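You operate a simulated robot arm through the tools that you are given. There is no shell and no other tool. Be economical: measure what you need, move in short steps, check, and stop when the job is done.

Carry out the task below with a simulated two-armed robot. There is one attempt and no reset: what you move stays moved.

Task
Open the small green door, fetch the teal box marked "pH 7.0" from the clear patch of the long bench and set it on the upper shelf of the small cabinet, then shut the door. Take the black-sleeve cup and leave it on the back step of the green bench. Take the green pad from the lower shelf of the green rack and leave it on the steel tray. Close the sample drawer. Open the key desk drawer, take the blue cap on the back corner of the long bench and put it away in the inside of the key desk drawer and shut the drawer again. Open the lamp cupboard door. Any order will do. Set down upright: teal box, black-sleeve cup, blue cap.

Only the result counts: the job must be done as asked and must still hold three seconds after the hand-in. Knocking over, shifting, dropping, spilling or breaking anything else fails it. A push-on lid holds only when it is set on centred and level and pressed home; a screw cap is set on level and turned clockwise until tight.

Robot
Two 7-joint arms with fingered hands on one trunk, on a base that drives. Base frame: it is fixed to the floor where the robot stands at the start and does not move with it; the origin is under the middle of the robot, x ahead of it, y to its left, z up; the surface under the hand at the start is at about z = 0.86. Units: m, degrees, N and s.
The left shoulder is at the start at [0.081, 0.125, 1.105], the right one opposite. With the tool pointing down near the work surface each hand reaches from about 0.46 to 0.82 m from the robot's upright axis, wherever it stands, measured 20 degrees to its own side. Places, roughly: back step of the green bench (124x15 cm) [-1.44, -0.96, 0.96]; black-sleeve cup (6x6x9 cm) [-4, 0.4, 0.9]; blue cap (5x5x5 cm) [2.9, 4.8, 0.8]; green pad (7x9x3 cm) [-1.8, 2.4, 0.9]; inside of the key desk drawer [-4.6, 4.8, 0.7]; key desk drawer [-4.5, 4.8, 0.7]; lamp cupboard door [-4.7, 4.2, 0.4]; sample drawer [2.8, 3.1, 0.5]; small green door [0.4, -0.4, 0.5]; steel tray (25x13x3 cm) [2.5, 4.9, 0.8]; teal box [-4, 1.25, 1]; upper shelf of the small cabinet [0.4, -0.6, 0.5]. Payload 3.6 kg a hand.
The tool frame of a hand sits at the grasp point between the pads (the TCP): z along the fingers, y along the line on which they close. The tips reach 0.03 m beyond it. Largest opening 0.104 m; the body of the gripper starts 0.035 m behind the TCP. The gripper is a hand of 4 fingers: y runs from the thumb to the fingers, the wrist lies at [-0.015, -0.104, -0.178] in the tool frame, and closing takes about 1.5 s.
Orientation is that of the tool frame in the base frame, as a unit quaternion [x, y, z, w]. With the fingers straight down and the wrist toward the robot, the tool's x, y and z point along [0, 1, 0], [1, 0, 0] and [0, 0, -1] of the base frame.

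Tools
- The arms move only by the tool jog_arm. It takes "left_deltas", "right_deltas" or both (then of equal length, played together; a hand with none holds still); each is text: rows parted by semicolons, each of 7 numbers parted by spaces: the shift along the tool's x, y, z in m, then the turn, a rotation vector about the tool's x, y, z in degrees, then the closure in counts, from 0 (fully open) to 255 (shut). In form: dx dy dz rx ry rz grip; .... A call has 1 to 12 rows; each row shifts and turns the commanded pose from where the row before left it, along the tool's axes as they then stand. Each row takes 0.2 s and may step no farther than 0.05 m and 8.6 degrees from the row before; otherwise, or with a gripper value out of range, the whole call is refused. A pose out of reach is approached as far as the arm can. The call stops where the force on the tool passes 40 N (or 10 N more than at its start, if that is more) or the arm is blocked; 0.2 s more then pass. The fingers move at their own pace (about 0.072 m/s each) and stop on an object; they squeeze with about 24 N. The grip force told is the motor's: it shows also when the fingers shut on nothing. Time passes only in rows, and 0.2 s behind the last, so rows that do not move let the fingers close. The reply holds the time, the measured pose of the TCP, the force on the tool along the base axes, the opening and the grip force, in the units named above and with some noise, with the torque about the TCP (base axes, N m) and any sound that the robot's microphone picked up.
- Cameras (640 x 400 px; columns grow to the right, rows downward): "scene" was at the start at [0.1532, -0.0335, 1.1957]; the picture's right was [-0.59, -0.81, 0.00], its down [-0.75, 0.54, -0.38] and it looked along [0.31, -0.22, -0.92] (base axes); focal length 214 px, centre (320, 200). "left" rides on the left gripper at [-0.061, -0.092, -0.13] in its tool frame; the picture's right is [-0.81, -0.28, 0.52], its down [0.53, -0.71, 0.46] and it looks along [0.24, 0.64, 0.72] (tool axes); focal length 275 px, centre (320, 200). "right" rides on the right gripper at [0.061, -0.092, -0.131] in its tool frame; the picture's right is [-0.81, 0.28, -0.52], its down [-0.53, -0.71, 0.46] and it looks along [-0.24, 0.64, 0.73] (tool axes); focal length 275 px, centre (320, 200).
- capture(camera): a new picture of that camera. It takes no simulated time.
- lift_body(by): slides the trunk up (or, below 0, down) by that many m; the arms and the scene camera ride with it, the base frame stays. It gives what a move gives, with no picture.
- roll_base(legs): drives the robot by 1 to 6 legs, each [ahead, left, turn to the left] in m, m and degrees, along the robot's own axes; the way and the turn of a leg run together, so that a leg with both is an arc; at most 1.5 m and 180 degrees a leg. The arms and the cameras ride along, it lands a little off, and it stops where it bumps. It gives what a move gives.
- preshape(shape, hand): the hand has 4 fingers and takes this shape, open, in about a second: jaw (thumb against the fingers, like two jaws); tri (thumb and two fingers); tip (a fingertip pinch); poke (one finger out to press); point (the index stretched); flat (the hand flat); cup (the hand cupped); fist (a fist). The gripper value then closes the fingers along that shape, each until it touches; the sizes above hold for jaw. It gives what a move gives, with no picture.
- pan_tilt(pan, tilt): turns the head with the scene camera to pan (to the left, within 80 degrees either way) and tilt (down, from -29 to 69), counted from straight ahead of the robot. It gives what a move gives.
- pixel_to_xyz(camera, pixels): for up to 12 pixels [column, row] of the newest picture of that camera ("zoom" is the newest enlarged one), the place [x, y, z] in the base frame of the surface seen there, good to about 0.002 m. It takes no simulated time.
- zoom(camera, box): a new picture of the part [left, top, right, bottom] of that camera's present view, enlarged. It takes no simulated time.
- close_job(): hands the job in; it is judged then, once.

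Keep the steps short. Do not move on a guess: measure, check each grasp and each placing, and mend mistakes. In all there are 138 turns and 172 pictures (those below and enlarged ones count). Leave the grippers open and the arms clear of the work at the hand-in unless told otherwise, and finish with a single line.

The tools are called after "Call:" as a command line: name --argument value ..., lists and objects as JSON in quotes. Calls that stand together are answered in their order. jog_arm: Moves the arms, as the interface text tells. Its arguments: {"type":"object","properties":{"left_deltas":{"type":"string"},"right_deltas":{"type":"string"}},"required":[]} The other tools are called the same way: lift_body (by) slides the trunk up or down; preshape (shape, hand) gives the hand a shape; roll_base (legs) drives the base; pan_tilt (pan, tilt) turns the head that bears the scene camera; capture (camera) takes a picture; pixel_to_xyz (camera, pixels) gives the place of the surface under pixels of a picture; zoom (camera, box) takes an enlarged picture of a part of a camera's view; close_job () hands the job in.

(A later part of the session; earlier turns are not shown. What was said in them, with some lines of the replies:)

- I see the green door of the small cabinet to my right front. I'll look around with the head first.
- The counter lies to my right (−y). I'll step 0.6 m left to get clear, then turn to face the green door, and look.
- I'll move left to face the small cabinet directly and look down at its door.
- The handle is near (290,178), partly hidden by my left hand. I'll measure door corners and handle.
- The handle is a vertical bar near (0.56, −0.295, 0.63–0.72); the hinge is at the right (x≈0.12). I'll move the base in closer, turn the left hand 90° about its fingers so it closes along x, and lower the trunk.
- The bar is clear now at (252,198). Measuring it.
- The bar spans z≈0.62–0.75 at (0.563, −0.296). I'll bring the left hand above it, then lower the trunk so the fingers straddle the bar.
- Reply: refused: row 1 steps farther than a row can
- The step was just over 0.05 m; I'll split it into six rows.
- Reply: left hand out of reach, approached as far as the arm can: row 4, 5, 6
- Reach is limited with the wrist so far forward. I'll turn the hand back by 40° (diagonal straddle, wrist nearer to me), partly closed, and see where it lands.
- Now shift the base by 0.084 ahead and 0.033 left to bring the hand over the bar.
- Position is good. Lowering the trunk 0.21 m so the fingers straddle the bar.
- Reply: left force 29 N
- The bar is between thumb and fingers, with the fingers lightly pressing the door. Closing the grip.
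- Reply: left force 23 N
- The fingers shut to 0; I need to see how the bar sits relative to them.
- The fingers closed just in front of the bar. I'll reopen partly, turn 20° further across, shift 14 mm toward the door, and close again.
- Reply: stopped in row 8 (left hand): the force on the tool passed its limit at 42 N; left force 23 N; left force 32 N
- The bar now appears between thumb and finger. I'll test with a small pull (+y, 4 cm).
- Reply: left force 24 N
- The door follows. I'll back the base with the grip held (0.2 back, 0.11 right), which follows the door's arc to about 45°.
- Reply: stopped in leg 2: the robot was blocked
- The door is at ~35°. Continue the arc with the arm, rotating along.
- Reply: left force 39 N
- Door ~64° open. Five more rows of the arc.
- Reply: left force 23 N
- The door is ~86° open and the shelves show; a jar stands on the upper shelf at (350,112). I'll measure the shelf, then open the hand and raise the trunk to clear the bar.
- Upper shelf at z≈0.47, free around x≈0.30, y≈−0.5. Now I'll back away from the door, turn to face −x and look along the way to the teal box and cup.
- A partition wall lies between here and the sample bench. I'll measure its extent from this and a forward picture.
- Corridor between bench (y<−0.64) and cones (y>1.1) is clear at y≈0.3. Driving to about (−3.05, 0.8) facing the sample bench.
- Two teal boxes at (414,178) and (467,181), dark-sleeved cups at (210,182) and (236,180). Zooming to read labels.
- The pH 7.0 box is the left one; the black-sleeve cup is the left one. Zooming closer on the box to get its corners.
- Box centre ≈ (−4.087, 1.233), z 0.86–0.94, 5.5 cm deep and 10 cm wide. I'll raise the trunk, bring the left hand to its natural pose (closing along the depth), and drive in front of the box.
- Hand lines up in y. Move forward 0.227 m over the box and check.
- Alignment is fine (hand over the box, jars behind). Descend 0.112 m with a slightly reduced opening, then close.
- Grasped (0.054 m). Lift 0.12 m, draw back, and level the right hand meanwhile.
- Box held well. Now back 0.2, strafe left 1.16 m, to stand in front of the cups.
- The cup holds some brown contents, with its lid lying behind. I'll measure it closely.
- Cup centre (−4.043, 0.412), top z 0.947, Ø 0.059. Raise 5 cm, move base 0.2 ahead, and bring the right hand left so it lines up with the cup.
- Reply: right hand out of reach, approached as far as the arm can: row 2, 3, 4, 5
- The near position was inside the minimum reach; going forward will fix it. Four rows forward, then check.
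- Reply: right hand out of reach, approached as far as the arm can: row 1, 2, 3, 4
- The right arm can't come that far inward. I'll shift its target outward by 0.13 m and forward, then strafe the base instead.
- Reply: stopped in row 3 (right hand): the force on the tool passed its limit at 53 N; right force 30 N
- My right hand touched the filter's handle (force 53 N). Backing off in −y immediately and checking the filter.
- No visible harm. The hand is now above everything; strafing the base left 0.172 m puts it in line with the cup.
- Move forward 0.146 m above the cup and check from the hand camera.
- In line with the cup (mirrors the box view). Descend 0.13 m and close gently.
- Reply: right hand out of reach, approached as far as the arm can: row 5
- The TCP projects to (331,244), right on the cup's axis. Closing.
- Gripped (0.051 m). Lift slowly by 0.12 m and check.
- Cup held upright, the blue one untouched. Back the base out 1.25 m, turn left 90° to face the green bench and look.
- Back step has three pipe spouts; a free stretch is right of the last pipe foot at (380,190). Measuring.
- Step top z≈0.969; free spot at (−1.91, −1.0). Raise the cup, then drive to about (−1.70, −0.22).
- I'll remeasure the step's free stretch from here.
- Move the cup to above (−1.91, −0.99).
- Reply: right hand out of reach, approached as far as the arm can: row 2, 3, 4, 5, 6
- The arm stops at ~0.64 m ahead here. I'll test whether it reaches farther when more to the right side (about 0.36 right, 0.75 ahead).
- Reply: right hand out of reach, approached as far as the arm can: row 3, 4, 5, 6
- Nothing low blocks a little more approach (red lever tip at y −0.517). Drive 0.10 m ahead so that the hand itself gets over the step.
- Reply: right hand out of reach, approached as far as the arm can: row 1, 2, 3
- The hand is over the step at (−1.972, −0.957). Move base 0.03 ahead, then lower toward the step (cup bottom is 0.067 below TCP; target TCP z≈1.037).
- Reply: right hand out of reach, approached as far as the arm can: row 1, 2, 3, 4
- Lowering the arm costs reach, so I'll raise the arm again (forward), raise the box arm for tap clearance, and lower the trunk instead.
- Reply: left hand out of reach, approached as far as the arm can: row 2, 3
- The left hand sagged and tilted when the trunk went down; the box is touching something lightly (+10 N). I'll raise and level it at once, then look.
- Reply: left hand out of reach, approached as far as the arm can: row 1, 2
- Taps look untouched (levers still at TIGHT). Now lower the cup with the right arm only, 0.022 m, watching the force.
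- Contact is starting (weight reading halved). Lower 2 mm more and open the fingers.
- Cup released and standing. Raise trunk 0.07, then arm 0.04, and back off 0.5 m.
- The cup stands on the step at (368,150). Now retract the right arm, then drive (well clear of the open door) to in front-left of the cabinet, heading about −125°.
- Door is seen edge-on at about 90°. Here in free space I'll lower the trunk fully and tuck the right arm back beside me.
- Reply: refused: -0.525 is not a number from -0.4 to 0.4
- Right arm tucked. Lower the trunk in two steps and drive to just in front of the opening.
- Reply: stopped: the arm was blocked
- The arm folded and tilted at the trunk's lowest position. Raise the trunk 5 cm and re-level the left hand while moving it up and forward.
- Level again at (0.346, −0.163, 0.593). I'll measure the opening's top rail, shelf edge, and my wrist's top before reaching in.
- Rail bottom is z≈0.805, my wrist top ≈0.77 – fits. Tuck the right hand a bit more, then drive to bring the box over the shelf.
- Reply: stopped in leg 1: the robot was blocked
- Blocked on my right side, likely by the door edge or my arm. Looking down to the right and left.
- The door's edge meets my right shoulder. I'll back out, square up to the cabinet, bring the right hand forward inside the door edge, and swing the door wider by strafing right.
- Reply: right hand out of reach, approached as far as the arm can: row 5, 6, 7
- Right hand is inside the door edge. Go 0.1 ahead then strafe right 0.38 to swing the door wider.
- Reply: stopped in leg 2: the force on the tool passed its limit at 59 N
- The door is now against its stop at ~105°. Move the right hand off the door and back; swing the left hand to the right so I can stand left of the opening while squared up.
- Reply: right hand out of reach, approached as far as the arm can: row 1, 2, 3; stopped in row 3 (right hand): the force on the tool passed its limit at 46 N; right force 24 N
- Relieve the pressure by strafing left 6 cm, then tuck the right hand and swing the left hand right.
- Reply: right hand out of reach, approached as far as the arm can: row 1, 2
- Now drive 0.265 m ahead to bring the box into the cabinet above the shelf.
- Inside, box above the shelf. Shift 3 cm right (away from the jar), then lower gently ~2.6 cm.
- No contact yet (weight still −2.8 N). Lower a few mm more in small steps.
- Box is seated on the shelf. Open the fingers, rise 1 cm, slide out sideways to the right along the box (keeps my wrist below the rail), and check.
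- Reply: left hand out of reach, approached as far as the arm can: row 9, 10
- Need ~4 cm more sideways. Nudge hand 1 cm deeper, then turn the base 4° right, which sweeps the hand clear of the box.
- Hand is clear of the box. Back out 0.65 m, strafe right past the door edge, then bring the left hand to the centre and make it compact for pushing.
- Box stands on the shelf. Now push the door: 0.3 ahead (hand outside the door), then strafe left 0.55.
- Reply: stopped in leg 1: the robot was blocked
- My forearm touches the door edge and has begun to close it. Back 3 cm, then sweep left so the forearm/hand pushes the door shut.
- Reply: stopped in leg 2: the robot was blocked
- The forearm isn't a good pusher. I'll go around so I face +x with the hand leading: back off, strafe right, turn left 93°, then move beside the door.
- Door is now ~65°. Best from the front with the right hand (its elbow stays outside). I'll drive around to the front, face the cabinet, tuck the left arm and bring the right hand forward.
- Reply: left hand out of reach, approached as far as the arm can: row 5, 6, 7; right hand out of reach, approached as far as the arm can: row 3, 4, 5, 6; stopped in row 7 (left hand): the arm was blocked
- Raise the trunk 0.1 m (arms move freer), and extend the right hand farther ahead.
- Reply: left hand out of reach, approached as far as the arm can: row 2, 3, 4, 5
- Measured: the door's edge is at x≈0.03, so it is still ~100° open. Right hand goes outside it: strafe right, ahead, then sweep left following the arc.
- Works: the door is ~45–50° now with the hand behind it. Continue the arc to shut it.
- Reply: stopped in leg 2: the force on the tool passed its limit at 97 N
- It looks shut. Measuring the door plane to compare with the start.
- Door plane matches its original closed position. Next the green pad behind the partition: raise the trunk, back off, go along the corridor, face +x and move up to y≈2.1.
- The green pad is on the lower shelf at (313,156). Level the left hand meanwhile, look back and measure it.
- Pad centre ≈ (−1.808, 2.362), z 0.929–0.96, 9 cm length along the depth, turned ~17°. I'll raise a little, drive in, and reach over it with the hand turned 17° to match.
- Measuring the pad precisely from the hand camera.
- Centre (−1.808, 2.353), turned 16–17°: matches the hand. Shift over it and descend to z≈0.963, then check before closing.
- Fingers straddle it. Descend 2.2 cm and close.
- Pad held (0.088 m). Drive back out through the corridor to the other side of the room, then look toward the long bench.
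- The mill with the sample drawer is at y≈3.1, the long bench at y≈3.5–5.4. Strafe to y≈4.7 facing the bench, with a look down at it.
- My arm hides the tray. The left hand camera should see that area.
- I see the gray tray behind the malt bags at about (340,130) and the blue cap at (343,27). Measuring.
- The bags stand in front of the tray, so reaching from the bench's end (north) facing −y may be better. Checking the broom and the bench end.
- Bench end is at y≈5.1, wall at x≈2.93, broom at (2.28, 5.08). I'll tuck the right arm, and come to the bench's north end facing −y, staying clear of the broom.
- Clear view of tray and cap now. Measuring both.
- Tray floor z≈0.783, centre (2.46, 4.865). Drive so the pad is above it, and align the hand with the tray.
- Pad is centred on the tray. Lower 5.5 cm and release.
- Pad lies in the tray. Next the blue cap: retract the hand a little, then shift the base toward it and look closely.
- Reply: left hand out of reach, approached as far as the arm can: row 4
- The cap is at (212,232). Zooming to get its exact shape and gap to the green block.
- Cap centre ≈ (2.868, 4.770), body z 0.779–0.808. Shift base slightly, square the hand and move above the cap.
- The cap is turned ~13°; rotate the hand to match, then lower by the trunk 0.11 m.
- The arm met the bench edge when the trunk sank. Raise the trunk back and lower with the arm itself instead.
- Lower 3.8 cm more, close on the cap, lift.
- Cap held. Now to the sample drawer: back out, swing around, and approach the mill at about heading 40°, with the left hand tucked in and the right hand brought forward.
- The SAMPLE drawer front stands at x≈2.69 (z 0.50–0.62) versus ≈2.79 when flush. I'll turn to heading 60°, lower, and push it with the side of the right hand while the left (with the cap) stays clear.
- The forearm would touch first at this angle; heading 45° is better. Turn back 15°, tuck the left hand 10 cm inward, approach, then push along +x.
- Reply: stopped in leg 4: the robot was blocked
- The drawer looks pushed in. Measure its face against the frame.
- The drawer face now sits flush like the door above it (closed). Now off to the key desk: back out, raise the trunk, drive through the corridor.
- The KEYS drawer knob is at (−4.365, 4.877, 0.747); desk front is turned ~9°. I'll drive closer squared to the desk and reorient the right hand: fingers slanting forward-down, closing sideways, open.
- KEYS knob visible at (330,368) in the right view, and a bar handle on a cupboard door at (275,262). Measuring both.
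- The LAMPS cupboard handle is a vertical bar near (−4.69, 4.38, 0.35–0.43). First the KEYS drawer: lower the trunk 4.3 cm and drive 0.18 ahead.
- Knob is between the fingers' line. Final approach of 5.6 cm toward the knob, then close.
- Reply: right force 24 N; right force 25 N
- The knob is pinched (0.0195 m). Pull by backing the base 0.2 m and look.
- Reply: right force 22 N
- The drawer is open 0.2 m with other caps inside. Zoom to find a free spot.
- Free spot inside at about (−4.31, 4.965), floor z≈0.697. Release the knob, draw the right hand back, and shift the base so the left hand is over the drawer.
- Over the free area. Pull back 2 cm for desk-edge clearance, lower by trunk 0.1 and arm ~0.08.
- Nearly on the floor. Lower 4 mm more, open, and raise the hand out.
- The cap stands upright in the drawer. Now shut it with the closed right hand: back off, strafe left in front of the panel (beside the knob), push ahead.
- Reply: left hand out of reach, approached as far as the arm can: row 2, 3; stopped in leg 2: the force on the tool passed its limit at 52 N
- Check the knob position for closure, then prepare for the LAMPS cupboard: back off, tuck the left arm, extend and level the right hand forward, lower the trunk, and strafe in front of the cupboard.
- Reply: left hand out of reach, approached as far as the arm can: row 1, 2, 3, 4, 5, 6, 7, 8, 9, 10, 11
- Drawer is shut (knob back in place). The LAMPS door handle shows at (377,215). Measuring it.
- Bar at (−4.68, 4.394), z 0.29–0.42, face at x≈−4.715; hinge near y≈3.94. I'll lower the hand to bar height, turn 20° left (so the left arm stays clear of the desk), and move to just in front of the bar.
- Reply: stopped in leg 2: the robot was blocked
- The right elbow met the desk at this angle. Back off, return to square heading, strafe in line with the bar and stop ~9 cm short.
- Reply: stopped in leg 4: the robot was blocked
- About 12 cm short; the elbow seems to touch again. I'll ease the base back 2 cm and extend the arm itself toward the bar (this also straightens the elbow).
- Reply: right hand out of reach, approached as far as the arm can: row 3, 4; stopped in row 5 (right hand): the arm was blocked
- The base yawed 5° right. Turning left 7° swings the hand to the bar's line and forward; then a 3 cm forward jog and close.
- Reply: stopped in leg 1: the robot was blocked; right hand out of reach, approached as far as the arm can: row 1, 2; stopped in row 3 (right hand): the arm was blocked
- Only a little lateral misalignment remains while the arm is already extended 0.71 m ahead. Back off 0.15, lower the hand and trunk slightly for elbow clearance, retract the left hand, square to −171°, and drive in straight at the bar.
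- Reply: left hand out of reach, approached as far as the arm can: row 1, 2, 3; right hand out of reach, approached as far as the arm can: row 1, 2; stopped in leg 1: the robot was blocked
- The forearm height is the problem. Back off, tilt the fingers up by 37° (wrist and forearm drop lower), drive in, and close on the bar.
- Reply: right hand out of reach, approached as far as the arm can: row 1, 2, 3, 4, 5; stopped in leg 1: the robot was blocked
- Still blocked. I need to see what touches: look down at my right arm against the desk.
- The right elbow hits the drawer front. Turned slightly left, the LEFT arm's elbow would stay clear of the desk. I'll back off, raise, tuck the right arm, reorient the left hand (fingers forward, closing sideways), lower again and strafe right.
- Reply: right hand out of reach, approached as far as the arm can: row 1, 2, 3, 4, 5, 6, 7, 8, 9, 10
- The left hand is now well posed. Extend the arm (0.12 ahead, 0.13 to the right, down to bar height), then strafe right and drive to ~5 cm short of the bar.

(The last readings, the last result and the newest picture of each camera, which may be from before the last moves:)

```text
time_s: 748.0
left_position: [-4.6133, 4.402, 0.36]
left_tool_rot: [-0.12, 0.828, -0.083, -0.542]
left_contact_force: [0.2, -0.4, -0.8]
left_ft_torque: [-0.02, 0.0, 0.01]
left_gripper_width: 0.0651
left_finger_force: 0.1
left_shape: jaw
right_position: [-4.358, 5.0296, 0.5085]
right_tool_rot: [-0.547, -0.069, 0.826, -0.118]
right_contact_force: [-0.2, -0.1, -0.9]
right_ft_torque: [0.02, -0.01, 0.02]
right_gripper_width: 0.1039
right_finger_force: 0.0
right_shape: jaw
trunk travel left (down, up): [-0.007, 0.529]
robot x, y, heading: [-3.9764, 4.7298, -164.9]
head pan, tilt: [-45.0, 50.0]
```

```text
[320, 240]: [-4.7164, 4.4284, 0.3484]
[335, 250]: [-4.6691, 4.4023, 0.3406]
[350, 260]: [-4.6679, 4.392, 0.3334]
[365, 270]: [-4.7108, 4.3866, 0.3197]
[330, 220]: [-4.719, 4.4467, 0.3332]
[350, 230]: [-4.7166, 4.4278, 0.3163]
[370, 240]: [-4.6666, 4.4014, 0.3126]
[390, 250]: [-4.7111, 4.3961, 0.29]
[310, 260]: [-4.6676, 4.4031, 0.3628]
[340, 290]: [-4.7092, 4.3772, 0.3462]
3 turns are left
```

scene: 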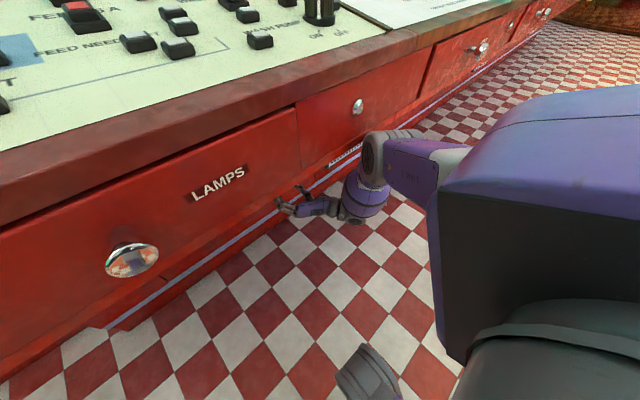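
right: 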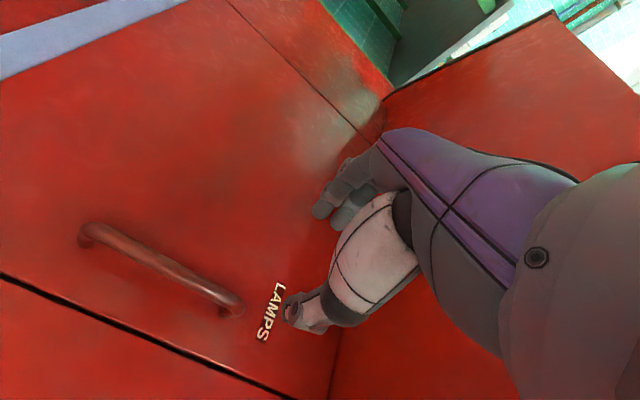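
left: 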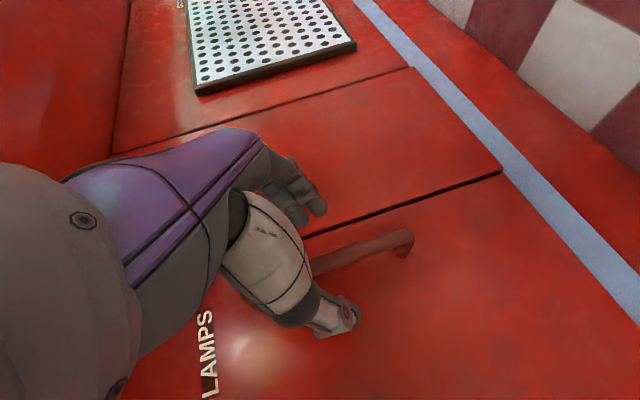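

The bar is right between the fingers. Drive the last 5 cm, close, and pull the door along its arc with the base.

Call:
roll_base --legs '[[0.053, 0, 0]]'

Call:
jog_arm --left_deltas "0 0 0 0 0 0 255;0 0 0 0 0 0 255;0 0 0 0 0 0 255;0 0 0 0 0 0 255;0 0 0 0 0 0 255;0 0 0 0 0 0 255"

Call:
roll_base --legs '[[-0.134, 0.057, 0], [-0.143, 0.135, 0]]'

Call:
roll_base --legs '[[-0.065, 0.145, 0]]'

Call:
pan_tilt --pan 20 --tilt 45

Call:
capture --camera "scene"

Call:
capture --camera "left"

```text
time_s: 748.9
left_position: [-4.6644, 4.3869, 0.3598]
left_tool_rot: [-0.121, 0.828, -0.083, -0.541]
left_contact_force: [0.8, 0.7, -0.4]
left_ft_torque: [0.03, 0.0, -0.02]
left_gripper_width: 0.0649
left_finger_force: 0.1
left_shape: jaw
right_position: [-4.4082, 5.016, 0.5089]
right_tool_rot: [-0.547, -0.069, 0.826, -0.117]
right_contact_force: [-0.7, -0.2, 0.0]
right_ft_torque: [0.03, -0.01, 0.01]
right_gripper_width: 0.1037
right_finger_force: 0.0
right_shape: jaw
trunk travel left (down, up): [-0.007, 0.529]
robot x, y, heading: [-4.0271, 4.7186, -165.0]
head pan, tilt: [-45.0, 50.0]
```

```text
time_s: 750.3
left_position: [-4.6642, 4.387, 0.3598]
left_tool_rot: [-0.12, 0.828, -0.084, -0.542]
left_contact_force: [-1.0, -0.5, 0.0]
left_ft_torque: [-0.06, -0.01, 0.0]
left_gripper_width: 0.0
left_finger_force: 24.2
left_shape: jaw
right_position: [-4.4083, 5.0167, 0.5072]
right_tool_rot: [-0.547, -0.069, 0.826, -0.116]
right_contact_force: [0.1, 0.4, -0.2]
right_ft_torque: [-0.02, 0.02, -0.01]
right_gripper_width: 0.1039
right_finger_force: 0.1
right_shape: jaw
trunk travel left (down, up): [-0.007, 0.529]
robot x, y, heading: [-4.0247, 4.7164, -164.9]
head pan, tilt: [-45.0, 50.0]
```

```text
time_s: 753.0
left_position: [-4.3484, 4.272, 0.361]
left_tool_rot: [-0.125, 0.826, -0.087, -0.543]
left_contact_force: [-21.3, -22.8, -0.9]
left_ft_torque: [-0.04, 0.01, -0.04]
left_gripper_width: 0.0
left_finger_force: 24.2
left_shape: jaw
right_position: [-4.0954, 4.905, 0.5077]
right_tool_rot: [-0.547, -0.071, 0.826, -0.121]
right_contact_force: [-0.1, 0.0, -0.1]
right_ft_torque: [-0.01, 0.02, -0.02]
right_gripper_width: 0.1038
right_finger_force: 0.0
right_shape: jaw
trunk travel left (down, up): [-0.007, 0.529]
robot x, y, heading: [-3.709, 4.6089, -164.5]
head pan, tilt: [-45.0, 50.0]
```

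```text
time_s: 755.0
left_position: [-4.2473, 4.1465, 0.362]
left_tool_rot: [-0.126, 0.824, -0.089, -0.544]
left_contact_force: [-19.9, -11.6, -0.1]
left_ft_torque: [0.0, -0.09, 0.32]
left_gripper_width: 0.0
left_finger_force: 24.0
left_shape: jaw
right_position: [-3.9949, 4.7826, 0.5082]
right_tool_rot: [-0.547, -0.071, 0.826, -0.121]
right_contact_force: [-1.0, 0.7, 0.0]
right_ft_torque: [0.01, -0.02, -0.02]
right_gripper_width: 0.1037
right_finger_force: 0.1
right_shape: jaw
trunk travel left (down, up): [-0.007, 0.529]
robot x, y, heading: [-3.6095, 4.4848, -164.4]
head pan, tilt: [-45.0, 50.0]
```

```text
time_s: 756.3
left_position: [-4.2481, 4.1459, 0.3632]
left_tool_rot: [-0.127, 0.824, -0.09, -0.544]
left_contact_force: [-12.6, -6.1, -3.4]
left_ft_torque: [-0.09, -0.08, 0.2]
left_gripper_width: 0.0
left_finger_force: 24.2
left_shape: jaw
right_position: [-3.9943, 4.7829, 0.5079]
right_tool_rot: [-0.546, -0.07, 0.826, -0.121]
right_contact_force: [0.0, 0.4, -0.1]
right_ft_torque: [-0.01, -0.03, -0.01]
right_gripper_width: 0.1038
right_finger_force: 0.1
right_shape: jaw
trunk travel left (down, up): [-0.007, 0.529]
robot x, y, heading: [-3.6048, 4.4838, -164.3]
head pan, tilt: [20.0, 45.0]
```

```text
4 pictures are left
```

scene: 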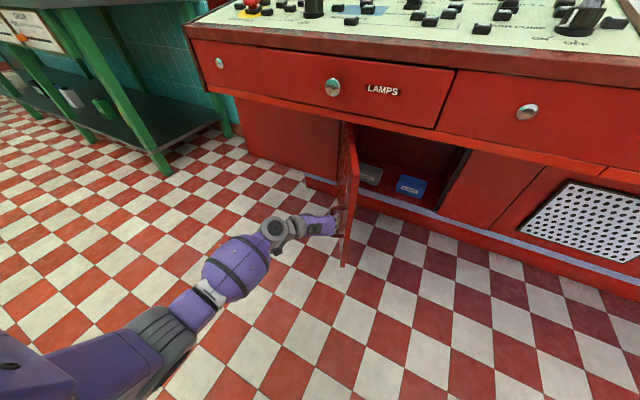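

```text
3 pictures are left
2 turns are left
```

left: 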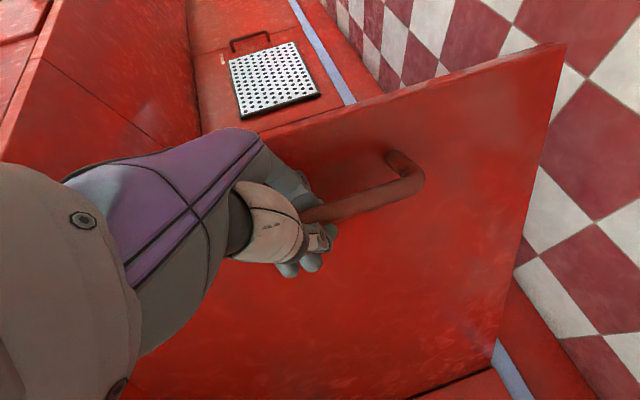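

The cupboard door stands wide open. Open the left hand, withdraw straight back along the fingers, and back the base away.

Call:
jog_arm --left_deltas "0 0 0 0 0 0 60;0 0 0 0 0 0 0;0 0 0 0 0 0 0;0 0 0 0 0 0 0;0 0 0 0 0 0 0;0 0 -0.03 0 0 0 0;0 0 -0.03 0 0 0 0;0 0 -0.03 0 0 0 0"

Call:
roll_base --legs '[[-0.35, 0, 0]]'

Call:
capture --camera "scene"

```text
time_s: 758.1
left_position: [-4.1673, 4.1739, 0.3983]
left_tool_rot: [-0.127, 0.824, -0.088, -0.544]
left_contact_force: [0.4, -0.1, -0.3]
left_ft_torque: [0.02, -0.02, -0.02]
left_gripper_width: 0.1038
left_finger_force: 0.0
left_shape: jaw
right_position: [-3.9944, 4.7834, 0.5079]
right_tool_rot: [-0.546, -0.07, 0.826, -0.12]
right_contact_force: [-0.3, 0.3, 0.5]
right_ft_torque: [0.0, 0.0, -0.02]
right_gripper_width: 0.1037
right_finger_force: 0.0
right_shape: jaw
trunk travel left (down, up): [-0.007, 0.529]
robot x, y, heading: [-3.6061, 4.4846, -164.1]
head pan, tilt: [20.0, 45.0]
```

```text
time_s: 760.4
left_position: [-3.8339, 4.2672, 0.3981]
left_tool_rot: [-0.126, 0.824, -0.089, -0.545]
left_contact_force: [-0.5, -0.7, -0.4]
left_ft_torque: [-0.02, -0.01, 0.0]
left_gripper_width: 0.1039
left_finger_force: 0.0
left_shape: jaw
right_position: [-3.6582, 4.8767, 0.5082]
right_tool_rot: [-0.547, -0.07, 0.826, -0.119]
right_contact_force: [-0.5, 0.3, 1.0]
right_ft_torque: [0.01, -0.01, 0.02]
right_gripper_width: 0.1034
right_finger_force: 0.1
right_shape: jaw
trunk travel left (down, up): [-0.007, 0.529]
robot x, y, heading: [-3.2777, 4.5765, -164.5]
head pan, tilt: [20.0, 45.0]
```

```text
2 pictures are left
1 turns are left
```

scene: 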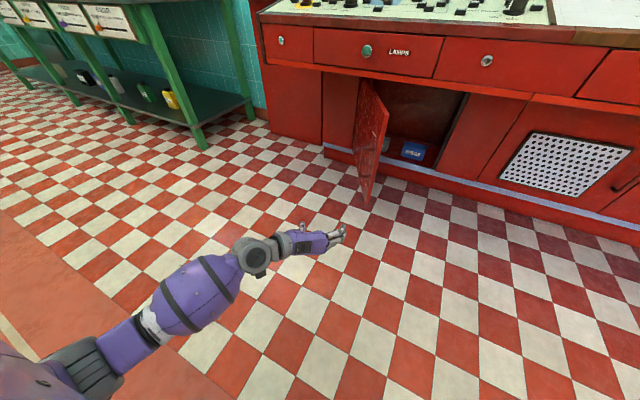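

The lamp cupboard door stays open, both hands are open and clear of the work; handing in.

Call:
close_job

```text
The job is handed in.
```

All seven parts of the task are done and the job is handed in; one accidental bump of the filter handle on the long bench, at 53 N, showed no visible movement but I did not measure it.
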